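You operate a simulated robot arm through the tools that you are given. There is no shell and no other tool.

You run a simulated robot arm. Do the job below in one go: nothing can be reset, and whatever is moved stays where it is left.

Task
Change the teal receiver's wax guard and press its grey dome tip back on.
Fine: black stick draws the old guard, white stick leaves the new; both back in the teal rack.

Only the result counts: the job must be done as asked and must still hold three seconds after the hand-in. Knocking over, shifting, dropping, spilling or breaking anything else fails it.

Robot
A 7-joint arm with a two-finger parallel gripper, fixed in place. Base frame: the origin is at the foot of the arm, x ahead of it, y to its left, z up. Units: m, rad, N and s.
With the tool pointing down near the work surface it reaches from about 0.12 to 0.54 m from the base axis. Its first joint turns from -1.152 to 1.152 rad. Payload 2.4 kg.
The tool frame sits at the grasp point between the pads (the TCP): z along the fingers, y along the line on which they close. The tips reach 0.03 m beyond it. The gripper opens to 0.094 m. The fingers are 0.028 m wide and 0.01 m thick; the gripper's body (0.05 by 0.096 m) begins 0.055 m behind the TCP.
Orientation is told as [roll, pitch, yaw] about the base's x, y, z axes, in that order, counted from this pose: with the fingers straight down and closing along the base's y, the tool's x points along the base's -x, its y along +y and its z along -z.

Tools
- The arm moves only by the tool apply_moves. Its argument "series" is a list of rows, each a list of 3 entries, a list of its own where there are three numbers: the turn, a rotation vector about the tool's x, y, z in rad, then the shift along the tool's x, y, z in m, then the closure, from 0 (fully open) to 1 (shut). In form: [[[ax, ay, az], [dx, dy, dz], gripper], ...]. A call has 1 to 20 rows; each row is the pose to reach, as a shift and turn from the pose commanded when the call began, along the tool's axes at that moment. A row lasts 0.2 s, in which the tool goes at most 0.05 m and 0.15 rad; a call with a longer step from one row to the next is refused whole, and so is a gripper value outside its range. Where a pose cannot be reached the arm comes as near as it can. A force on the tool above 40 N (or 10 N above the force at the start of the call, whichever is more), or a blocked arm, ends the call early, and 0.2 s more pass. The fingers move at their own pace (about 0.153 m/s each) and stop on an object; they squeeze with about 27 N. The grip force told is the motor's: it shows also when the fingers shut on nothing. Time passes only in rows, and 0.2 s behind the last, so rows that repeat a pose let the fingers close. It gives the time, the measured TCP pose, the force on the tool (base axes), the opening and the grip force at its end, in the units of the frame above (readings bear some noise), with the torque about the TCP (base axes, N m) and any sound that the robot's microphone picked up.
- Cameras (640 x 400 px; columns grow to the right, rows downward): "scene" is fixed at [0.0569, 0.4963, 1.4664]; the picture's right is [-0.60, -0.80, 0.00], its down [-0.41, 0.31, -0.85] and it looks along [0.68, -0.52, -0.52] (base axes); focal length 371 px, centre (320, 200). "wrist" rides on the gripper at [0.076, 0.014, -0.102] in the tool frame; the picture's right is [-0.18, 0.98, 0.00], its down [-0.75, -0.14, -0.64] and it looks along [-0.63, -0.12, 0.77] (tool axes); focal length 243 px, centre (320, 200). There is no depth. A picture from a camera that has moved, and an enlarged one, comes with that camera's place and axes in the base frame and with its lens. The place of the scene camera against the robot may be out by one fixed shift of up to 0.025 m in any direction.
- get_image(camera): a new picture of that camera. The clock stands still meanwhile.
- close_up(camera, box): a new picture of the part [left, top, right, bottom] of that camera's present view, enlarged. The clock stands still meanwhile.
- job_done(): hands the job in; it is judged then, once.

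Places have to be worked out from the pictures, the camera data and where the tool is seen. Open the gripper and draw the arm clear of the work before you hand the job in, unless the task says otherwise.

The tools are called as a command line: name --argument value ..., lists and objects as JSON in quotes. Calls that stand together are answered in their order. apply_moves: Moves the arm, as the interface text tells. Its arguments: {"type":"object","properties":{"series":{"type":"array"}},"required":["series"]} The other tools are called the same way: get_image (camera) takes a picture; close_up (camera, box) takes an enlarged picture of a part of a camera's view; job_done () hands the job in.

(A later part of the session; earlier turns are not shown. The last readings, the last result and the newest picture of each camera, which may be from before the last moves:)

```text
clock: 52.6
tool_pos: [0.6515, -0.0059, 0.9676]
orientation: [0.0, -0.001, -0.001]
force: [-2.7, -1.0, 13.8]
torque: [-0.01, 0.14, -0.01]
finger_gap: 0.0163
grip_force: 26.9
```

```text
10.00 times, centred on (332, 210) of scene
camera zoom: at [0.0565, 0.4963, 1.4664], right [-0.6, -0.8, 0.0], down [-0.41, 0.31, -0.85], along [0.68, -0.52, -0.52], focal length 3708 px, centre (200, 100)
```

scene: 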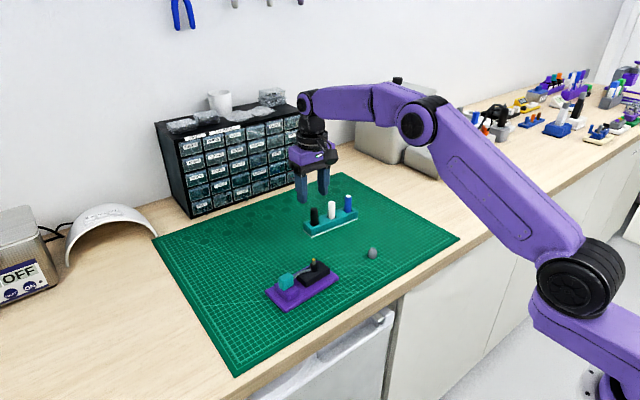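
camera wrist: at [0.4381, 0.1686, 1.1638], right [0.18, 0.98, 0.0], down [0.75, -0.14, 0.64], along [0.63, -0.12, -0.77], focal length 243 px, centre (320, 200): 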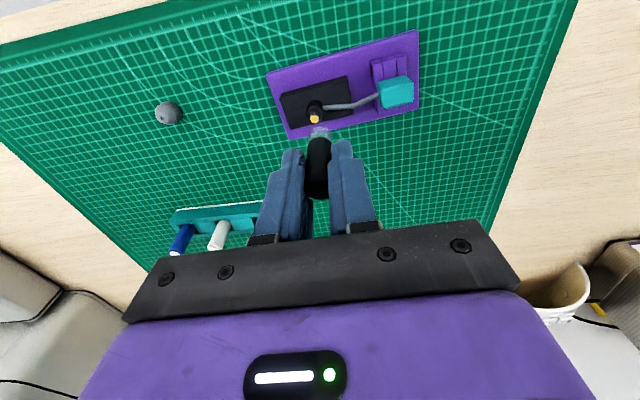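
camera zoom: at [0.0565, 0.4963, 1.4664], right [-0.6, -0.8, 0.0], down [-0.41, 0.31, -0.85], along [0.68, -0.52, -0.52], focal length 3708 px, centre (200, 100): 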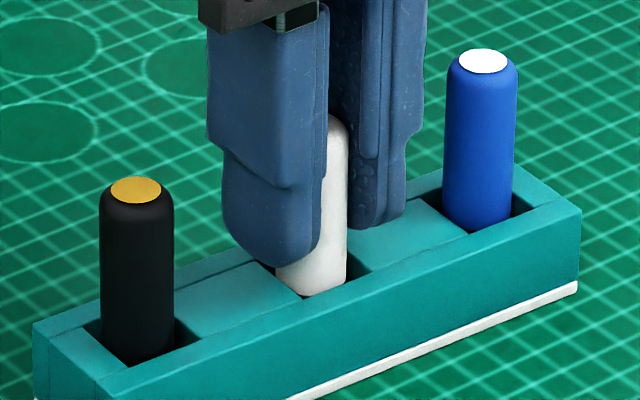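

The floor contact is felt (13.8 N). I'll relax 1 mm and open to about 47 mm.

apply_moves --series '[[[0, 0, 0], [0, 0, -0.0013], 1], [[0, 0, 0], [0, 0, -0.0013], 0.95], [[0, 0, 0], [0, 0, -0.0013], 0.7], [[0, 0, 0], [0, 0, -0.0013], 0.5], [[0, 0, 0], [0, 0, -0.0013], 0.5]]'

close_up --camera "wrist" --box '[240, 110, 400, 210]'

```text
clock: 53.8
tool_pos: [0.6513, -0.0054, 0.9698]
orientation: [0.0, 0.0, -0.001]
force: [0.1, 0.3, 0.4]
torque: [-0.04, 0.02, 0.0]
finger_gap: 0.0471
grip_force: 0.1
```

```text
4.00 times, centred on (320, 160) of wrist
camera zoom: at [0.5751, 0.009, 1.0722], right [0.18, 0.98, 0.0], down [0.75, -0.14, 0.64], along [0.63, -0.12, -0.77], focal length 970 px, centre (320, 360)
```

zoom: 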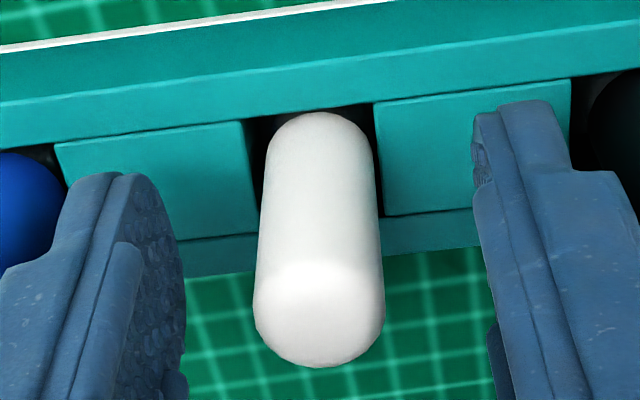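

The white stick is standing in its socket and its top disc is gone (guard used). I'll retract up and move to hover over the dome at about (0.501, -0.004).

apply_moves --series '[[[0, 0, 0], [0, 0, -0.01], 0.5], [[0, 0, 0], [0, 0, -0.03], 0.5], [[0, 0, 0], [0, 0, -0.055], 0.5], [[0, 0, 0], [0, 0, -0.07], 0.5], [[0, 0, 0], [0.03, 0, -0.07], 0.45], [[0, 0, 0], [0.07, 0.001, -0.07], 0.45], [[0, 0, 0], [0.11, 0.001, -0.06], 0.45], [[0, 0, 0], [0.15, 0.0015, -0.045], 0.45], [[0, 0, 0], [0.15, 0.0015, -0.03], 0.45], [[0, 0, 0], [0.15, 0.0015, -0.03], 0.45]]'

get_image --camera "wrist"

get_image --camera "scene"

```text
clock: 56.0
tool_pos: [0.5022, -0.0052, 1.0004]
orientation: [0.001, 0.0, 0.001]
force: [0.0, 0.6, 0.4]
torque: [-0.02, 0.01, -0.02]
finger_gap: 0.0519
grip_force: 0.1
```

```text
taken
camera wrist: at [0.4265, 0.0093, 1.1037], right [0.18, 0.98, 0.0], down [0.75, -0.14, 0.64], along [0.63, -0.12, -0.77], focal length 243 px, centre (320, 200)
```

wrist: 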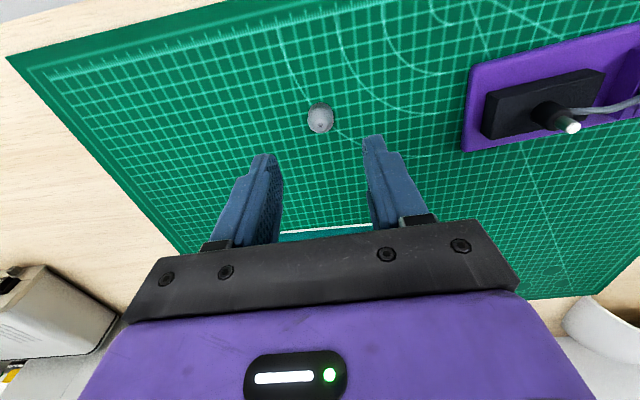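

```text
taken
```

scene: 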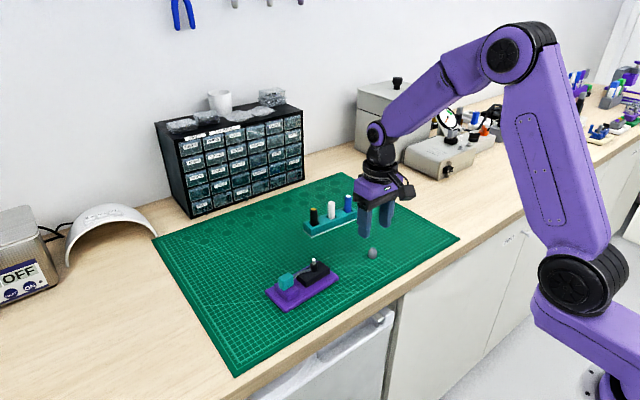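

I'll zoom in on the dome from both cameras to set up the grasp.

close_up --camera "wrist" --box '[256, 80, 384, 160]'

close_up --camera "scene" --box '[340, 210, 404, 265]'

```text
5.00 times, centred on (320, 120) of wrist
camera zoom: at [0.4265, 0.0093, 1.1037], right [0.18, 0.98, 0.0], down [0.75, -0.14, 0.64], along [0.63, -0.12, -0.77], focal length 1213 px, centre (320, 600)
```

zoom: 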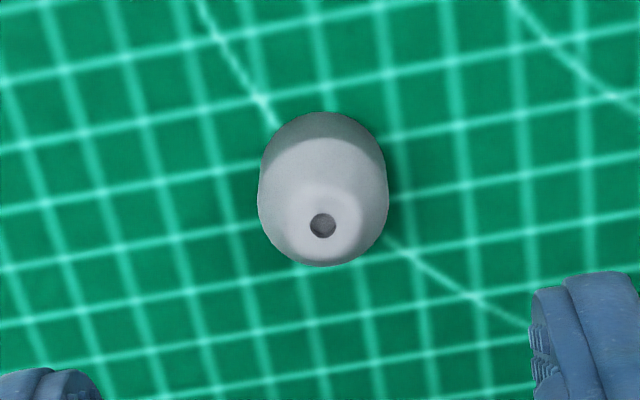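

```text
7.27 times, centred on (372, 238) of scene
camera zoom: at [0.0569, 0.4963, 1.4664], right [-0.6, -0.8, 0.0], down [-0.41, 0.31, -0.85], along [0.68, -0.52, -0.52], focal length 2697 px, centre (-58, -73)
```

zoom: 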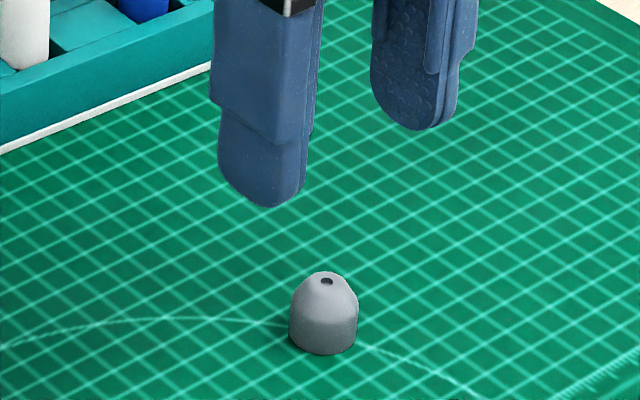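

The dome centre is about 2 mm toward -x and 0.8 mm toward +y of the TCP. I'll align and come down to TCP z≈0.946 (tips ~10 mm above the mat), then check the height.

apply_moves --series '[[[0, 0, 0], [0.0022, 0.0008, 0.01], 0.45], [[0, 0, 0], [0.0022, 0.0008, 0.025], 0.45], [[0, 0, 0], [0.0022, 0.0008, 0.04], 0.45], [[0, 0, 0], [0.0022, 0.0008, 0.05], 0.45], [[0, 0, 0], [0.0022, 0.0008, 0.055], 0.45], [[0, 0, 0], [0.0022, 0.0008, 0.055], 0.45]]'

close_up --camera "wrist" --box '[256, 100, 384, 180]'

close_up --camera "scene" --box '[340, 220, 404, 265]'

```text
clock: 57.4
tool_pos: [0.4983, -0.0038, 0.9438]
orientation: [-0.001, 0.002, 0.001]
force: [0.0, 0.6, 0.3]
torque: [0.0, 0.0, 0.0]
finger_gap: 0.0517
grip_force: 0.1
```

```text
5.00 times, centred on (320, 140) of wrist
camera zoom: at [0.4234, 0.0103, 1.0471], right [0.18, 0.98, 0.0], down [0.75, -0.14, 0.64], along [0.63, -0.12, -0.77], focal length 1213 px, centre (320, 500)
```

zoom: 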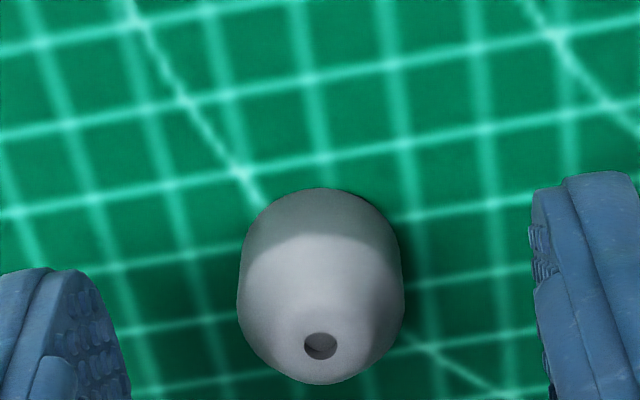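

```text
8.89 times, centred on (372, 242) of scene
camera zoom: at [0.0569, 0.4963, 1.4664], right [-0.6, -0.8, 0.0], down [-0.41, 0.31, -0.85], along [0.68, -0.52, -0.52], focal length 3296 px, centre (-142, -178)
```

zoom: 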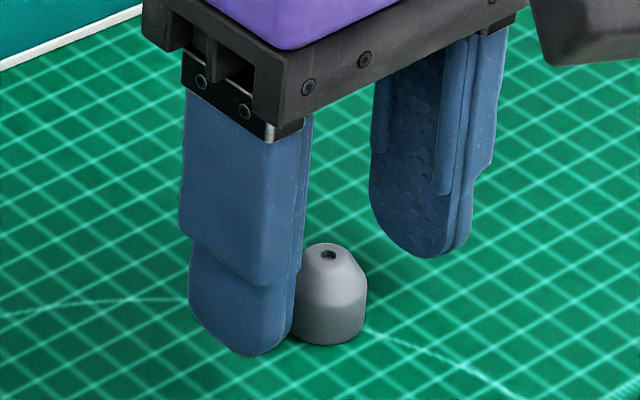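

The tips are about 7–9 mm above the mat and the dome is centred between the fingers. I'll come down another 3.5 mm and close slowly on it.

apply_moves --series '[[[0, 0, 0], [0, 0, 0.0015], 0.45], [[0, 0, 0], [0, 0, 0.0035], 0.45], [[0, 0, 0], [0, 0, 0.0035], 0.45]]'

close_up --camera "wrist" --box '[256, 100, 384, 180]'

```text
clock: 58.2
tool_pos: [0.4987, -0.004, 0.9394]
orientation: [0.0, 0.0, 0.0]
force: [-0.2, 0.0, 0.0]
torque: [0.03, -0.01, 0.02]
finger_gap: 0.0519
grip_force: 0.0
```

```text
5.00 times, centred on (320, 140) of wrist
camera zoom: at [0.4231, 0.0106, 1.043], right [0.18, 0.98, 0.0], down [0.75, -0.14, 0.64], along [0.63, -0.12, -0.77], focal length 1213 px, centre (320, 500)
```

zoom: 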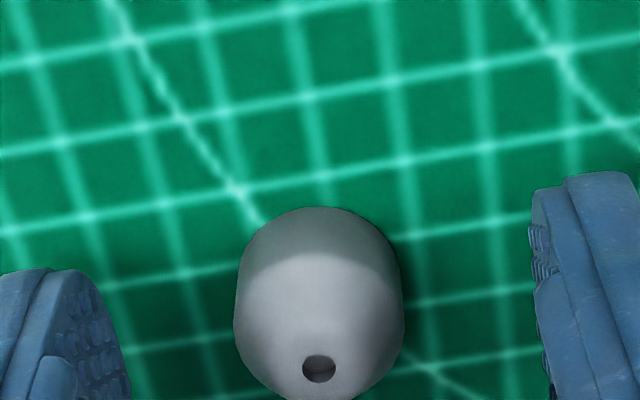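

The dome is centred and the tips are a few mm above the mat. I'll close in steps and see the grip force.

apply_moves --series '[[[0, 0, 0], [0, 0, 0], 0.6], [[0, 0, 0], [0, 0, 0], 0.72], [[0, 0, 0], [0, 0, 0], 0.8], [[0, 0, 0], [0, 0, 0], 0.82], [[0, 0, 0], [0, 0, 0], 0.82]]'

close_up --camera "wrist" --box '[256, 100, 384, 180]'

close_up --camera "scene" --box '[340, 220, 404, 265]'

```text
clock: 59.4
tool_pos: [0.5007, -0.0044, 0.9389]
orientation: [-0.001, -0.001, -0.001]
force: [0.1, -0.4, 0.1]
torque: [0.03, 0.0, -0.02]
finger_gap: 0.0185
grip_force: 1.1
```

```text
5.00 times, centred on (320, 140) of wrist
camera zoom: at [0.4232, 0.0106, 1.0431], right [0.18, 0.98, 0.0], down [0.75, -0.14, 0.64], along [0.63, -0.12, -0.77], focal length 1213 px, centre (320, 500)
```

zoom: 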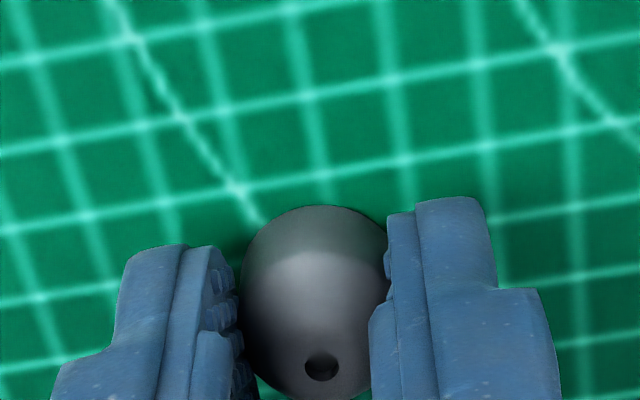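

```text
8.89 times, centred on (372, 242) of scene
camera zoom: at [0.0569, 0.4963, 1.4664], right [-0.6, -0.8, 0.0], down [-0.41, 0.31, -0.85], along [0.68, -0.52, -0.52], focal length 3296 px, centre (-142, -178)
```

zoom: 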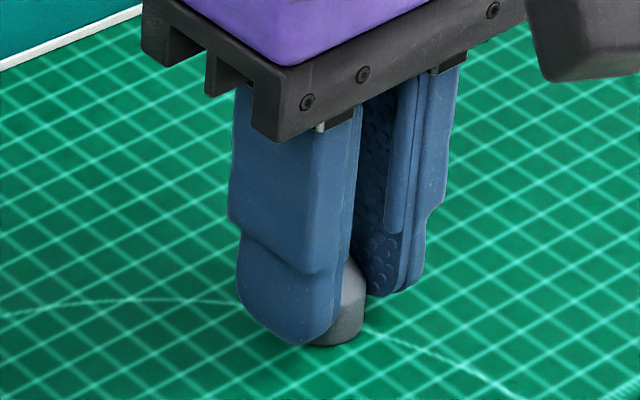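

A light touch so far (18.5 mm, 1.1 N). I'll tighten fully so the dome can be pressed without slipping.

apply_moves --series '[[[0, 0, 0], [0, 0, 0], 0.88], [[0, 0, 0], [0, 0, 0], 0.95], [[0, 0, 0], [0, 0, 0], 1], [[0, 0, 0], [0, 0, 0], 1]]'

close_up --camera "wrist" --box '[256, 100, 384, 180]'

```text
clock: 60.4
tool_pos: [0.4982, -0.0036, 0.9401]
orientation: [0.0, 0.001, -0.001]
force: [-0.2, -0.5, -0.1]
torque: [-0.03, 0.01, 0.02]
finger_gap: 0.0163
grip_force: 26.7
```

```text
5.00 times, centred on (320, 140) of wrist
camera zoom: at [0.4232, 0.0105, 1.0431], right [0.18, 0.98, 0.0], down [0.75, -0.14, 0.64], along [0.63, -0.12, -0.77], focal length 1213 px, centre (320, 500)
```

zoom: 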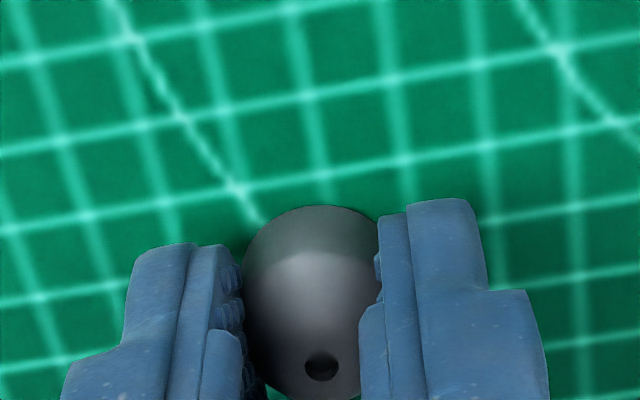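

The soft dome is held at 26.7 N (gap 16.3 mm) with no sound of damage. I'll lift it straight up and inspect.

apply_moves --series '[[[0, 0, 0], [0, 0, -0.005], 1], [[0, 0, 0], [0, 0, -0.02], 1], [[0, 0, 0], [0, 0, -0.045], 1], [[0, 0, 0], [0, 0, -0.075], 1], [[0, 0, 0], [0, 0, -0.1], 1], [[0, 0, 0], [0, 0, -0.11], 1], [[0, 0, 0], [0, 0, -0.11], 1]]'

close_up --camera "wrist" --box '[256, 100, 384, 180]'

close_up --camera "scene" --box '[335, 180, 399, 220]'

```text
clock: 62.0
tool_pos: [0.4986, -0.0034, 1.0495]
orientation: [0.0, -0.001, 0.0]
force: [0.6, -0.3, -0.1]
torque: [-0.01, 0.01, 0.0]
finger_gap: 0.0167
grip_force: 27.2
```

```text
5.00 times, centred on (320, 140) of wrist
camera zoom: at [0.4229, 0.0107, 1.153], right [0.18, 0.98, 0.0], down [0.75, -0.14, 0.64], along [0.63, -0.12, -0.77], focal length 1213 px, centre (320, 500)
```

zoom: 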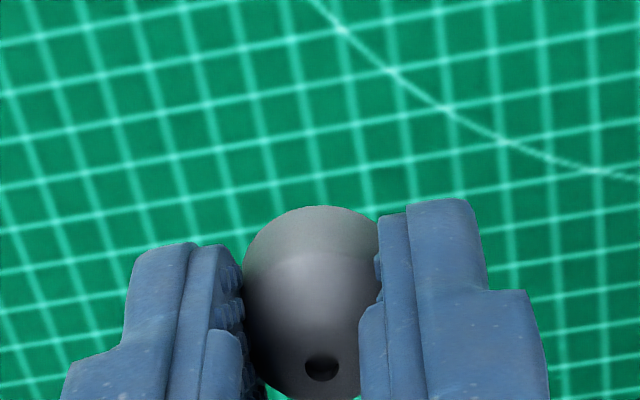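

```text
10.00 times, centred on (367, 200) of scene
camera zoom: at [0.0569, 0.4963, 1.4664], right [-0.6, -0.8, 0.0], down [-0.41, 0.31, -0.85], along [0.68, -0.52, -0.52], focal length 3708 px, centre (-150, 200)
```

zoom: 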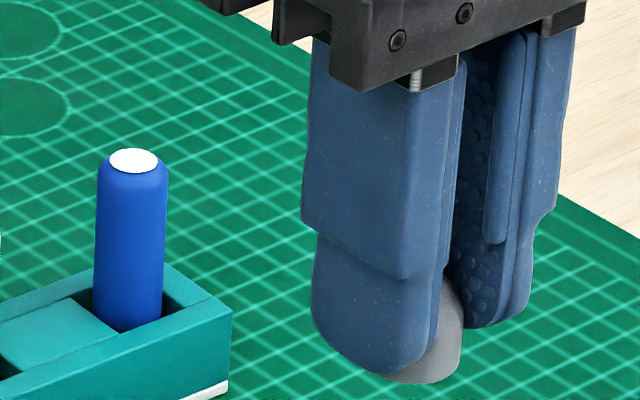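

The dome is held upright. I'll carry it over to the receiver's known position at this height.

apply_moves --series '[[[0, 0, 0], [-0.002, 0.02, 0], 1], [[0, 0, 0], [-0.005, 0.05, 0], 1], [[0, 0, 0], [-0.008, 0.08, 0], 1], [[0, 0, 0], [-0.011, 0.11, 0], 1], [[0, 0, 0], [-0.014, 0.14, 0], 1], [[0, 0, 0], [-0.0151, 0.1534, 0], 1], [[0, 0, 0], [-0.0151, 0.1534, 0], 1]]'

close_up --camera "wrist" --box '[256, 90, 384, 170]'

close_up --camera "scene" --box '[280, 220, 344, 260]'

```text
clock: 63.6
tool_pos: [0.513, 0.1504, 1.0504]
orientation: [0.002, 0.0, 0.001]
force: [-0.1, 0.1, 0.1]
torque: [0.03, -0.02, -0.02]
finger_gap: 0.0167
grip_force: 26.5
```

```text
5.00 times, centred on (320, 130) of wrist
camera zoom: at [0.4376, 0.165, 1.1538], right [0.18, 0.98, 0.0], down [0.75, -0.14, 0.64], along [0.63, -0.12, -0.77], focal length 1213 px, centre (320, 550)
```

zoom: 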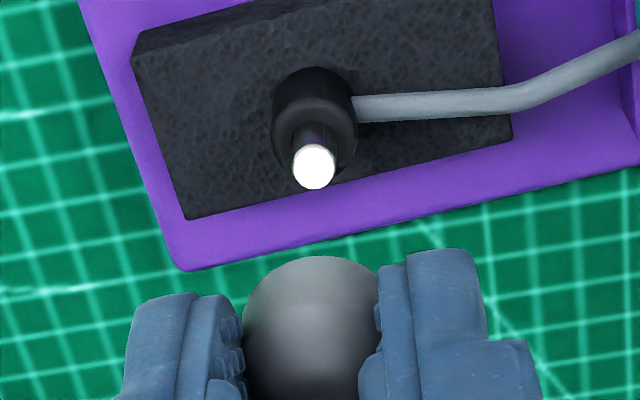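

```text
10.00 times, centred on (312, 240) of scene
camera zoom: at [0.0569, 0.4964, 1.4664], right [-0.6, -0.8, 0.0], down [-0.41, 0.31, -0.85], along [0.68, -0.52, -0.52], focal length 3708 px, centre (400, -200)
```

zoom: 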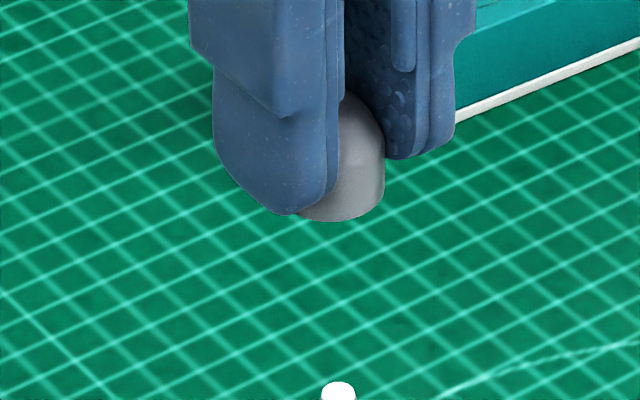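

The dome is over the receiver. I'll lower 35 mm so it's about 12 mm above the guard and measure alignment there.

apply_moves --series '[[[0, 0, 0], [0, 0, 0.01], 1], [[0, 0, 0], [0, 0, 0.02], 1], [[0, 0, 0], [0, 0, 0.03], 1], [[0, 0, 0], [0, 0, 0.035], 1], [[0, 0, 0], [0, 0, 0.035], 1]]'

close_up --camera "wrist" --box '[280, 110, 360, 160]'

close_up --camera "scene" --box '[292, 235, 332, 260]'

```text
clock: 64.8
tool_pos: [0.514, 0.1507, 1.0164]
orientation: [0.001, -0.001, 0.003]
force: [-0.3, -0.3, 0.2]
torque: [0.01, -0.01, 0.0]
finger_gap: 0.0166
grip_force: 26.8
```

```text
8.00 times, centred on (320, 135) of wrist
camera zoom: at [0.4385, 0.1651, 1.1191], right [0.18, 0.98, 0.0], down [0.75, -0.14, 0.64], along [0.63, -0.12, -0.77], focal length 1941 px, centre (320, 720)
```

zoom: 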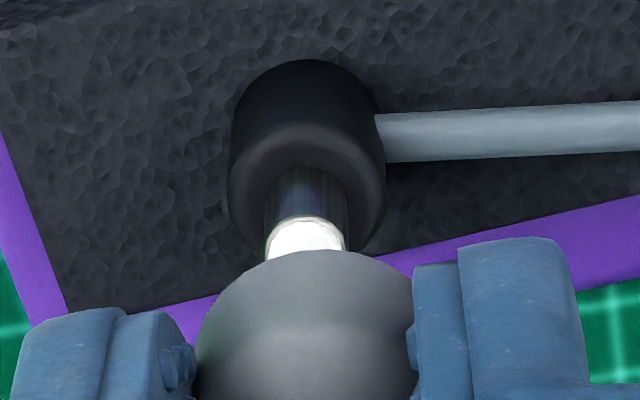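

```text
16.00 times, centred on (312, 248) of scene
camera zoom: at [0.0569, 0.4963, 1.4664], right [-0.6, -0.8, 0.0], down [-0.41, 0.31, -0.85], along [0.68, -0.52, -0.52], focal length 5933 px, centre (448, -560)
```

zoom: 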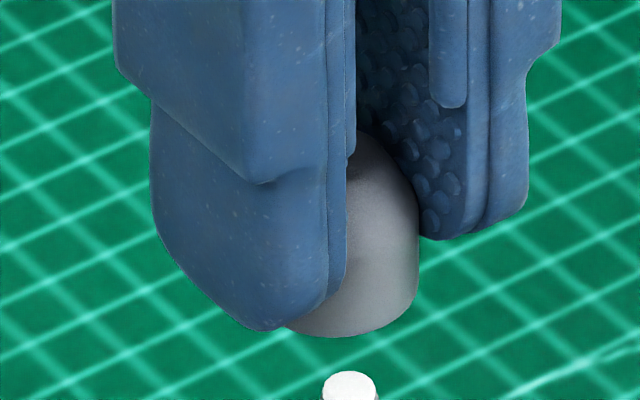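

The dome seems about 1–1.5 mm off the tube (+x and +y). I'll zoom more for precision before correcting.

close_up --camera "wrist" --box '[296, 130, 344, 160]'

close_up --camera "scene" --box '[304, 245, 328, 260]'

```text
13.33 times, centred on (320, 145) of wrist
camera zoom: at [0.4385, 0.1651, 1.1191], right [0.18, 0.98, 0.0], down [0.75, -0.14, 0.64], along [0.63, -0.12, -0.77], focal length 3235 px, centre (320, 933)
```

zoom: 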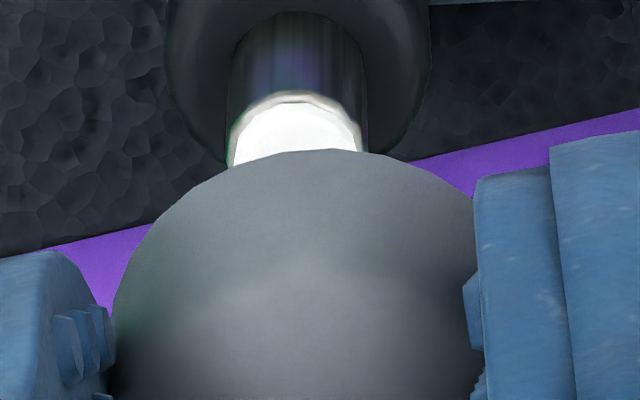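

```text
16.00 times, centred on (316, 252) of scene
camera zoom: at [0.0569, 0.4963, 1.4664], right [-0.6, -0.8, 0.0], down [-0.41, 0.31, -0.85], along [0.68, -0.52, -0.52], focal length 5933 px, centre (384, -640)
```

zoom: 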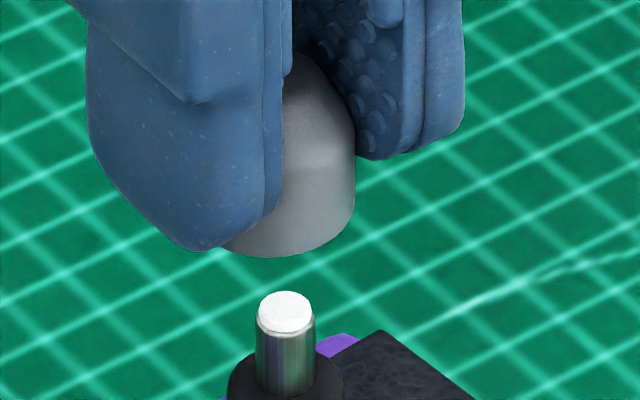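

Both views give the dome about 1.3 mm too far +x and 1.2 mm too far +y, with a gap of ~13 mm. I'll correct, drop 6 mm, and re-measure.

apply_moves --series '[[[0, 0, 0], [0.0013, -0.0012, 0], 1], [[0, 0, 0], [0.0013, -0.0012, 0.003], 1], [[0, 0, 0], [0.0013, -0.0012, 0.006], 1], [[0, 0, 0], [0.0013, -0.0012, 0.006], 1]]'

close_up --camera "wrist" --box '[296, 130, 344, 160]'

close_up --camera "scene" --box '[304, 245, 328, 260]'

```text
clock: 65.8
tool_pos: [0.513, 0.149, 1.0093]
orientation: [0.0, -0.001, 0.0]
force: [1.4, 0.5, 0.3]
torque: [-0.01, 0.03, -0.02]
finger_gap: 0.0164
grip_force: 26.9
```

```text
13.33 times, centred on (320, 145) of wrist
camera zoom: at [0.4375, 0.1635, 1.1134], right [0.18, 0.98, 0.0], down [0.75, -0.14, 0.64], along [0.63, -0.12, -0.77], focal length 3235 px, centre (320, 933)
```

zoom: 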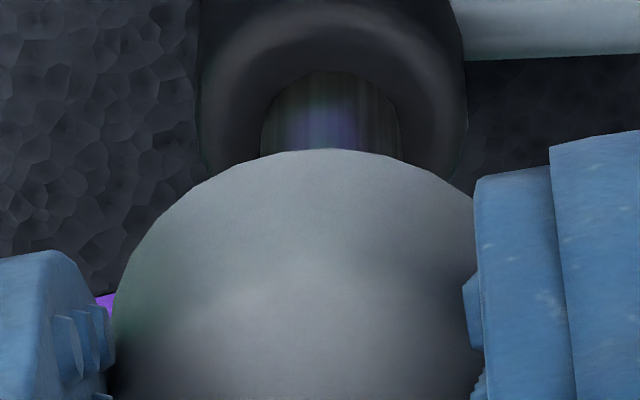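

```text
16.00 times, centred on (316, 252) of scene
camera zoom: at [0.0569, 0.4963, 1.4664], right [-0.6, -0.8, 0.0], down [-0.41, 0.31, -0.85], along [0.68, -0.52, -0.52], focal length 5933 px, centre (384, -640)
```

zoom: 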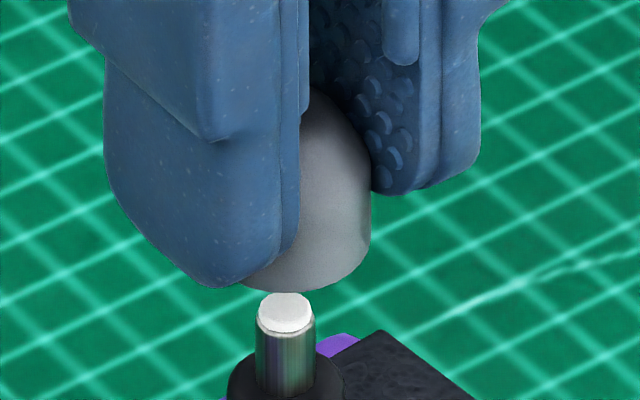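

Now within about 0.4 mm (nudge +0.3 mm in y), with an 8 mm gap. I'll descend 6 mm and verify.

apply_moves --series '[[[0, 0, 0], [0, 0.0003, 0.001], 1], [[0, 0, 0], [0, 0.0003, 0.003], 1], [[0, 0, 0], [0, 0.0003, 0.005], 1], [[0, 0, 0], [0, 0.0003, 0.006], 1], [[0, 0, 0], [0, 0.0003, 0.006], 1]]'

close_up --camera "wrist" --box '[296, 130, 344, 160]'

close_up --camera "scene" --box '[304, 245, 328, 260]'

```text
clock: 67.0
tool_pos: [0.5132, 0.1499, 1.0044]
orientation: [0.0, -0.001, 0.0]
force: [0.4, -0.4, -0.3]
torque: [0.02, 0.02, -0.01]
finger_gap: 0.0167
grip_force: 26.7
```

```text
13.33 times, centred on (320, 145) of wrist
camera zoom: at [0.4371, 0.1641, 1.107], right [0.18, 0.98, 0.0], down [0.75, -0.14, 0.64], along [0.63, -0.12, -0.77], focal length 3235 px, centre (320, 933)
```

zoom: 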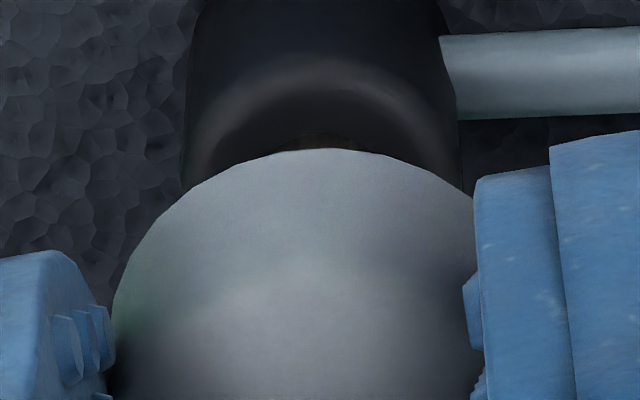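

```text
16.00 times, centred on (316, 252) of scene
camera zoom: at [0.0569, 0.4963, 1.4664], right [-0.6, -0.8, 0.0], down [-0.41, 0.31, -0.85], along [0.68, -0.52, -0.52], focal length 5933 px, centre (384, -640)
```

zoom: 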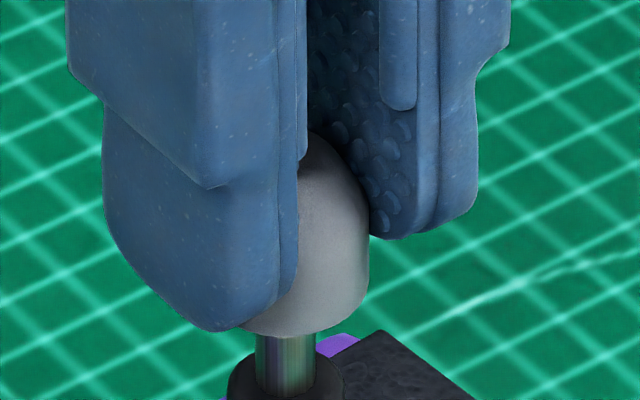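

Aligned within about 0.3 mm and nearly on the tube. I'll descend in 1 mm steps, watching for contact.

apply_moves --series '[[[0, 0, 0], [0, 0, 0.001], 1], [[0, 0, 0], [0, 0, 0.002], 1], [[0, 0, 0], [0, 0, 0.003], 1], [[0, 0, 0], [0, 0, 0.004], 1], [[0, 0, 0], [0, 0, 0.004], 1]]'

close_up --camera "wrist" --box '[280, 110, 360, 160]'

close_up --camera "scene" --box '[304, 245, 328, 260]'

```text
clock: 68.2
tool_pos: [0.5127, 0.1483, 1.0005]
orientation: [-0.002, -0.001, 0.0]
force: [0.1, -0.3, -0.7]
torque: [-0.01, 0.02, 0.02]
finger_gap: 0.0168
grip_force: 26.9
```

```text
8.00 times, centred on (320, 135) of wrist
camera zoom: at [0.4362, 0.1633, 1.1028], right [0.18, 0.98, 0.0], down [0.75, -0.14, 0.64], along [0.63, -0.12, -0.77], focal length 1941 px, centre (320, 720)
```

zoom: 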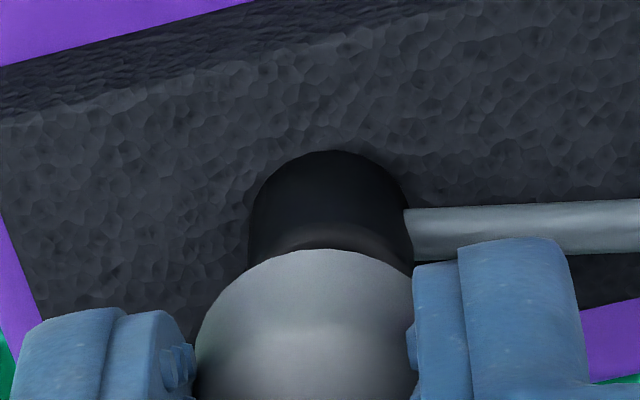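

```text
16.00 times, centred on (316, 252) of scene
camera zoom: at [0.0569, 0.4963, 1.4664], right [-0.6, -0.8, 0.0], down [-0.41, 0.31, -0.85], along [0.68, -0.52, -0.52], focal length 5933 px, centre (384, -640)
```

zoom: 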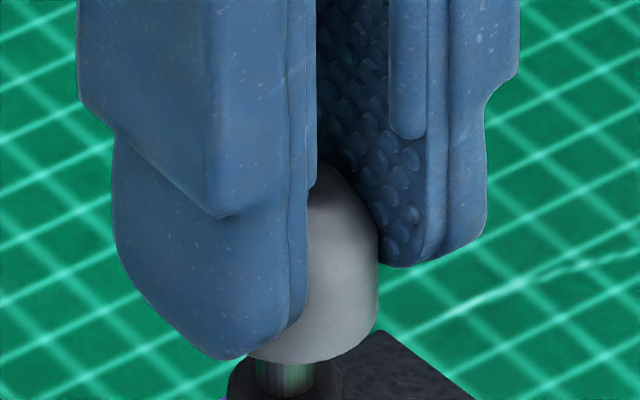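

No contact yet, and the tube top is about 2 mm inside the dome. The arm has drifted about 1 mm (-x, slightly -y), so I'll correct that before going further.

apply_moves --series '[[[0, 0, 0], [-0.0009, 0.0004, 0], 1], [[0, 0, 0], [-0.0009, 0.0004, 0], 1]]'

close_up --camera "wrist" --box '[280, 110, 360, 160]'

close_up --camera "scene" --box '[304, 245, 328, 260]'

```text
clock: 68.8
tool_pos: [0.5147, 0.1505, 0.9996]
orientation: [-0.001, 0.0, 0.0]
force: [0.3, 0.3, 0.5]
torque: [0.03, 0.0, -0.02]
finger_gap: 0.0164
grip_force: 26.7
```

```text
8.00 times, centred on (320, 135) of wrist
camera zoom: at [0.4377, 0.1643, 1.1028], right [0.18, 0.98, 0.0], down [0.75, -0.14, 0.64], along [0.63, -0.12, -0.77], focal length 1941 px, centre (320, 720)
```

zoom: 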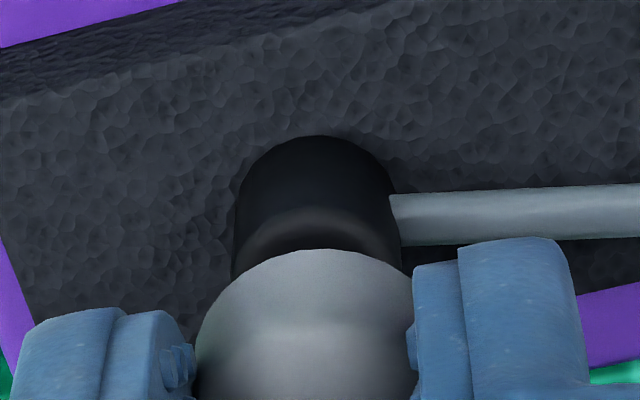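

```text
16.00 times, centred on (316, 252) of scene
camera zoom: at [0.0569, 0.4963, 1.4664], right [-0.6, -0.8, 0.0], down [-0.41, 0.31, -0.85], along [0.68, -0.52, -0.52], focal length 5933 px, centre (384, -640)
```

zoom: 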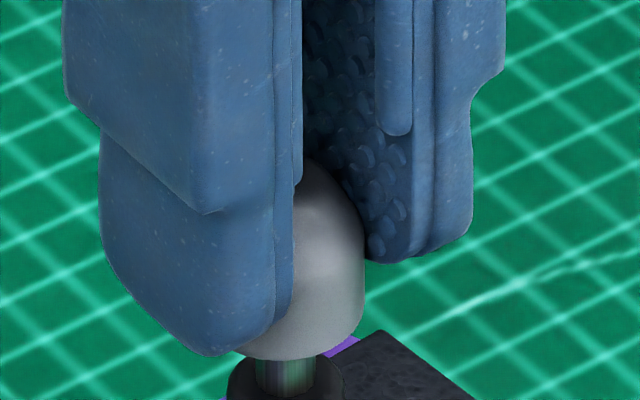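

The correction overshot slightly: the dome is now ~0.7 mm too far +y. I'll apply a small reverse nudge, then continue down 2 mm.

apply_moves --series '[[[0, 0, 0], [0.0002, -0.0005, 0], 1], [[0, 0, 0], [0.0002, -0.0005, 0.001], 1], [[0, 0, 0], [0.0002, -0.0005, 0.002], 1], [[0, 0, 0], [0.0002, -0.0005, 0.002], 1]]'

close_up --camera "wrist" --box '[280, 110, 360, 160]'

close_up --camera "scene" --box '[304, 250, 328, 265]'

```text
clock: 69.8
tool_pos: [0.5123, 0.1497, 0.9965]
orientation: [-0.001, -0.001, -0.001]
force: [-0.3, -0.5, -0.7]
torque: [0.03, 0.01, 0.06]
finger_gap: 0.0164
grip_force: 26.8
```

```text
8.00 times, centred on (320, 135) of wrist
camera zoom: at [0.4375, 0.1635, 1.1002], right [0.18, 0.98, 0.0], down [0.75, -0.14, 0.64], along [0.63, -0.12, -0.77], focal length 1941 px, centre (320, 720)
```

zoom: 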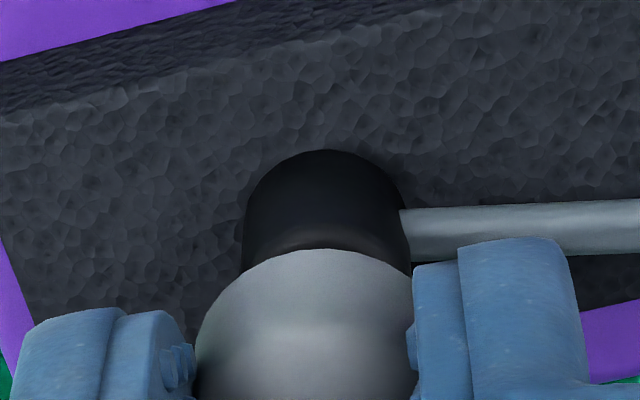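

```text
16.00 times, centred on (316, 258) of scene
camera zoom: at [0.0569, 0.4963, 1.4664], right [-0.6, -0.8, 0.0], down [-0.41, 0.31, -0.85], along [0.68, -0.52, -0.52], focal length 5933 px, centre (384, -720)
```

zoom: 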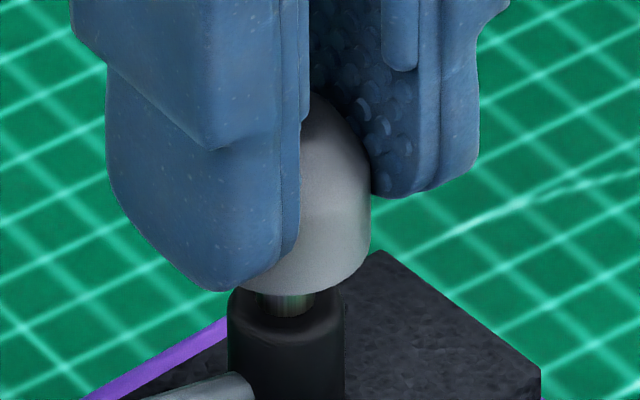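

Now aligned in both views (dome 287 vs barrel 286; 325 vs 325). I'll continue down in 1 mm steps.

apply_moves --series '[[[0, 0, 0], [0, 0, 0.001], 1], [[0, 0, 0], [0, 0, 0.002], 1], [[0, 0, 0], [0, 0, 0.003], 1], [[0, 0, 0], [0, 0, 0.003], 1]]'

close_up --camera "scene" --box '[304, 250, 328, 265]'

close_up --camera "wrist" --box '[280, 110, 360, 160]'

```text
clock: 70.8
tool_pos: [0.5148, 0.1488, 0.9941]
orientation: [0.0, 0.001, 0.0]
force: [0.2, 0.3, -0.8]
torque: [-0.01, -0.02, -0.01]
finger_gap: 0.0164
grip_force: 27.6
```

```text
16.00 times, centred on (316, 258) of scene
camera zoom: at [0.0569, 0.4963, 1.4664], right [-0.6, -0.8, 0.0], down [-0.41, 0.31, -0.85], along [0.68, -0.52, -0.52], focal length 5933 px, centre (384, -720)
```

zoom: 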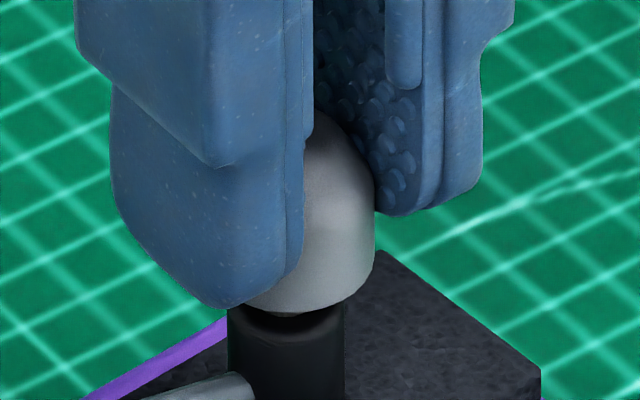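

```text
8.00 times, centred on (320, 135) of wrist
camera zoom: at [0.4375, 0.1629, 1.097], right [0.18, 0.98, 0.0], down [0.75, -0.14, 0.64], along [0.63, -0.12, -0.77], focal length 1941 px, centre (320, 720)
```

zoom: 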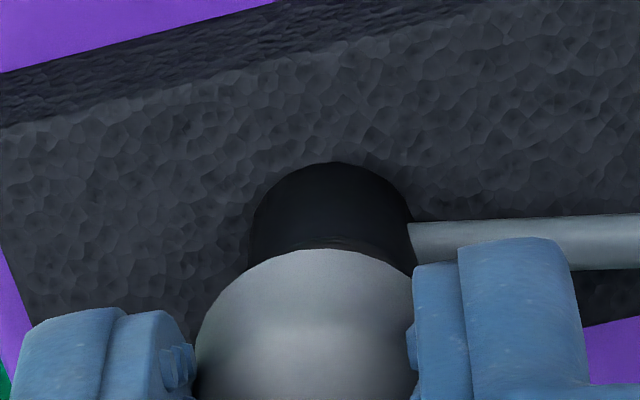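

Still no force, and the dome is about 0.5 mm toward -y. I'll nudge and continue down 3 mm.

apply_moves --series '[[[0, 0, 0], [-0.0002, 0.0004, 0], 1], [[0, 0, 0], [-0.0002, 0.0004, 0.001], 1], [[0, 0, 0], [-0.0002, 0.0004, 0.002], 1], [[0, 0, 0], [-0.0002, 0.0004, 0.003], 1], [[0, 0, 0], [-0.0002, 0.0004, 0.003], 1]]'

close_up --camera "scene" --box '[304, 250, 328, 265]'

close_up --camera "wrist" --box '[280, 110, 360, 160]'

```text
clock: 72.0
tool_pos: [0.5144, 0.1494, 0.9904]
orientation: [-0.001, -0.002, -0.001]
force: [-0.1, 0.2, -0.5]
torque: [-0.02, 0.02, -0.02]
finger_gap: 0.0166
grip_force: 26.7
```

```text
16.00 times, centred on (316, 258) of scene
camera zoom: at [0.0569, 0.4963, 1.4664], right [-0.6, -0.8, 0.0], down [-0.41, 0.31, -0.85], along [0.68, -0.52, -0.52], focal length 5933 px, centre (384, -720)
```

zoom: 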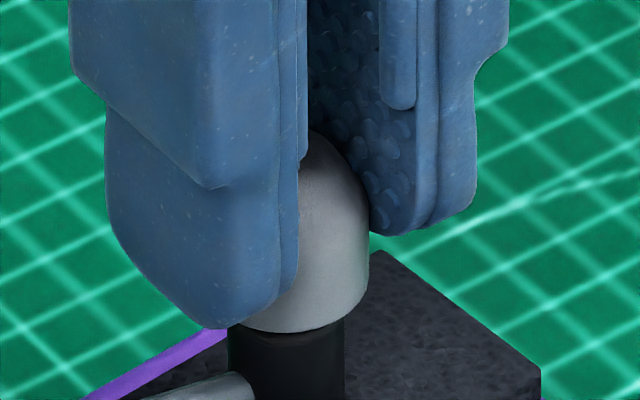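

```text
8.00 times, centred on (320, 135) of wrist
camera zoom: at [0.4378, 0.1636, 1.094], right [0.18, 0.98, 0.0], down [0.75, -0.14, 0.64], along [0.63, -0.12, -0.77], focal length 1941 px, centre (320, 720)
```

zoom: 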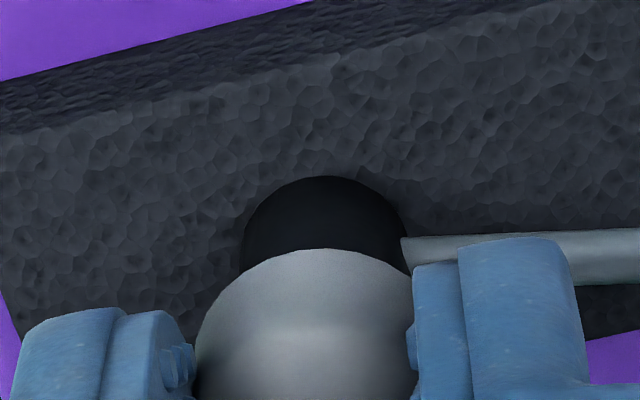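

Perfectly aligned, no contact yet. I'll continue down in 1 mm steps.

apply_moves --series '[[[0, 0, 0], [0, 0, 0.001], 1], [[0, 0, 0], [0, 0, 0.002], 1], [[0, 0, 0], [0, 0, 0.003], 1], [[0, 0, 0], [0, 0, 0.003], 1]]'

close_up --camera "scene" --box '[304, 250, 328, 265]'

close_up --camera "wrist" --box '[280, 110, 360, 160]'

```text
clock: 73.0
tool_pos: [0.5145, 0.1497, 0.9878]
orientation: [0.001, 0.001, -0.001]
force: [0.1, 0.6, 0.6]
torque: [-0.02, -0.04, 0.02]
finger_gap: 0.0167
grip_force: 26.9
```

```text
16.00 times, centred on (316, 258) of scene
camera zoom: at [0.0569, 0.4963, 1.4664], right [-0.6, -0.8, 0.0], down [-0.41, 0.31, -0.85], along [0.68, -0.52, -0.52], focal length 5933 px, centre (384, -720)
```

zoom: 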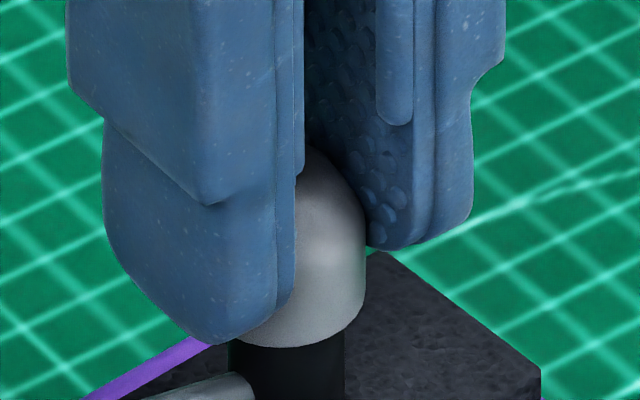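

```text
8.00 times, centred on (320, 135) of wrist
camera zoom: at [0.4381, 0.1638, 1.0915], right [0.18, 0.98, 0.0], down [0.75, -0.14, 0.64], along [0.63, -0.12, -0.77], focal length 1941 px, centre (320, 720)
```

zoom: 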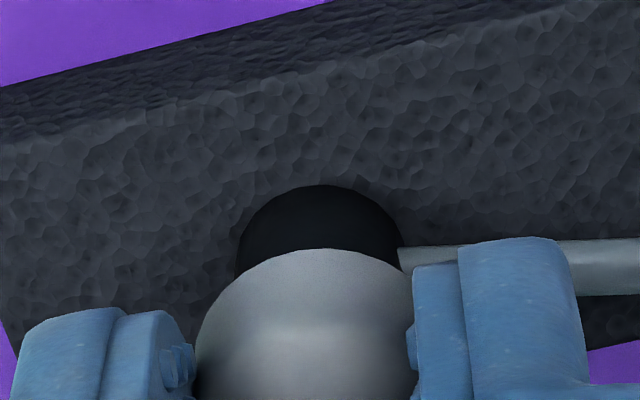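

Still no contact (0.6 N), and the dome is ~0.5 mm off in +y. I'll nudge and continue, expecting seating contact soon.

apply_moves --series '[[[0, 0, 0], [0.0001, -0.0003, 0], 1], [[0, 0, 0], [0.0001, -0.0003, 0.001], 1], [[0, 0, 0], [0.0001, -0.0003, 0.002], 1], [[0, 0, 0], [0.0001, -0.0003, 0.003], 1], [[0, 0, 0], [0.0001, -0.0003, 0.003], 1]]'

close_up --camera "scene" --box '[304, 250, 328, 265]'

close_up --camera "wrist" --box '[280, 110, 360, 160]'

```text
clock: 74.2
tool_pos: [0.5147, 0.148, 0.9865]
orientation: [0.003, -0.004, 0.0]
force: [-4.3, -4.9, 34.0]
torque: [-0.14, 0.17, 0.02]
finger_gap: 0.0165
grip_force: 26.8
```

```text
16.00 times, centred on (316, 258) of scene
camera zoom: at [0.0562, 0.496, 1.4665], right [-0.6, -0.8, 0.0], down [-0.41, 0.31, -0.85], along [0.68, -0.52, -0.52], focal length 5933 px, centre (384, -720)
```

zoom: 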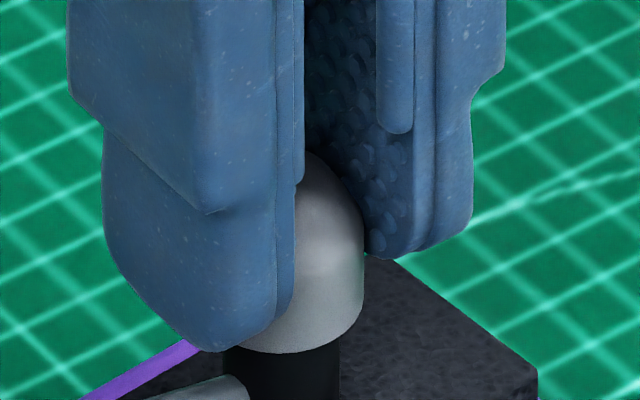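

```text
8.00 times, centred on (320, 135) of wrist
camera zoom: at [0.4375, 0.1633, 1.0898], right [0.18, 0.98, 0.0], down [0.75, -0.14, 0.65], along [0.63, -0.12, -0.76], focal length 1941 px, centre (320, 720)
```

zoom: 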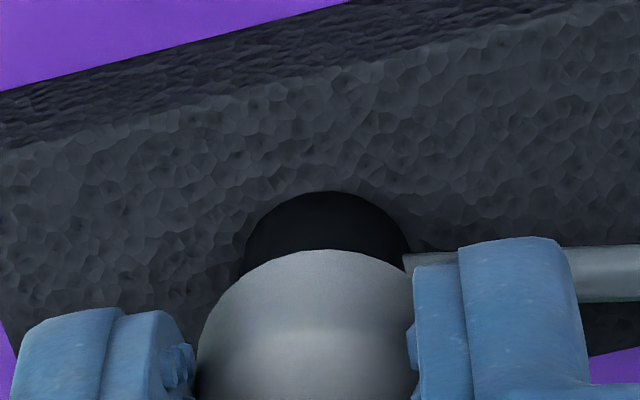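

34 N of seating force. I'll relax the press and look before releasing.

apply_moves --series '[[[0, 0, 0], [0, 0, -0.001], 1], [[0, 0, 0], [0, 0, -0.0022], 1], [[0, 0, 0], [0, 0, -0.0022], 1]]'

close_up --camera "scene" --box '[304, 250, 328, 265]'

```text
clock: 75.0
tool_pos: [0.5142, 0.1496, 0.9864]
orientation: [-0.001, 0.003, 0.0]
force: [2.2, -3.2, 8.0]
torque: [-0.11, -0.17, -0.01]
finger_gap: 0.0164
grip_force: 26.9
```

```text
16.00 times, centred on (316, 258) of scene
camera zoom: at [0.0569, 0.4962, 1.4664], right [-0.6, -0.8, 0.0], down [-0.41, 0.31, -0.85], along [0.68, -0.52, -0.52], focal length 5933 px, centre (384, -720)
```

zoom: 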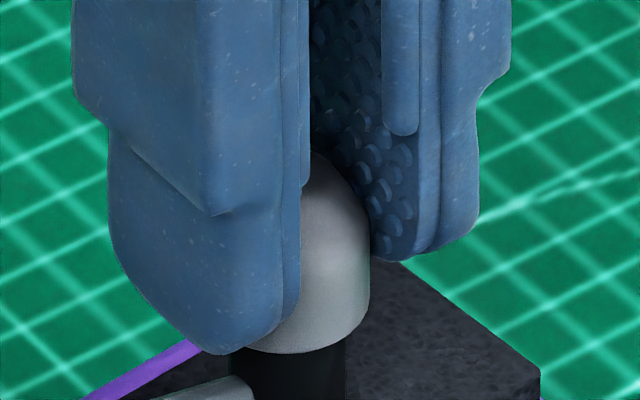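

The dome is seated with 8 N residual. I'll relax another ~1 mm and open the fingers slowly to about 47 mm.

apply_moves --series '[[[0, 0, 0], [0, 0, -0.001], 1], [[0, 0, 0], [0, 0, -0.001], 0.9], [[0, 0, 0], [0, 0, -0.001], 0.8], [[0, 0, 0], [0, 0, -0.001], 0.7], [[0, 0, 0], [0, 0, -0.001], 0.6], [[0, 0, 0], [0, 0, -0.001], 0.5], [[0, 0, 0], [0, 0, -0.001], 0.5]]'

close_up --camera "scene" --box '[292, 240, 332, 265]'

close_up --camera "wrist" --box '[256, 110, 384, 190]'

```text
clock: 76.6
tool_pos: [0.514, 0.1498, 0.9889]
orientation: [-0.002, 0.0, 0.0]
force: [-0.3, 0.0, 0.3]
torque: [0.01, 0.0, 0.0]
finger_gap: 0.0471
grip_force: 0.0
```

```text
16.00 times, centred on (312, 252) of scene
camera zoom: at [0.0569, 0.4963, 1.4664], right [-0.6, -0.8, 0.0], down [-0.41, 0.31, -0.85], along [0.68, -0.52, -0.52], focal length 5933 px, centre (448, -640)
```

zoom: 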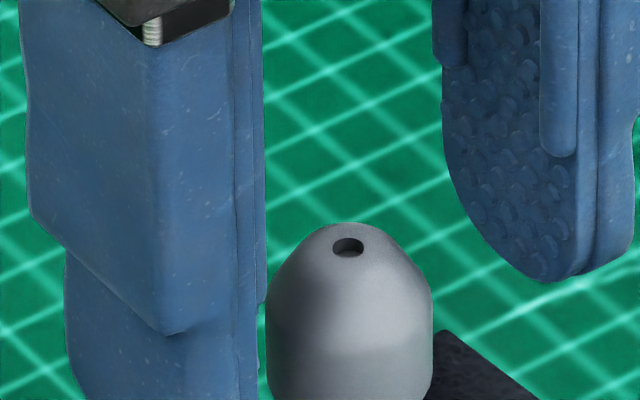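

```text
5.00 times, centred on (320, 150) of wrist
camera zoom: at [0.4377, 0.164, 1.0919], right [0.18, 0.98, 0.0], down [0.75, -0.14, 0.64], along [0.63, -0.12, -0.77], focal length 1213 px, centre (320, 450)
```

zoom: 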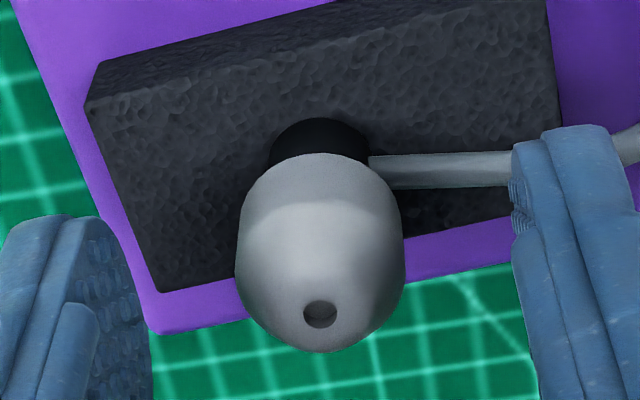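

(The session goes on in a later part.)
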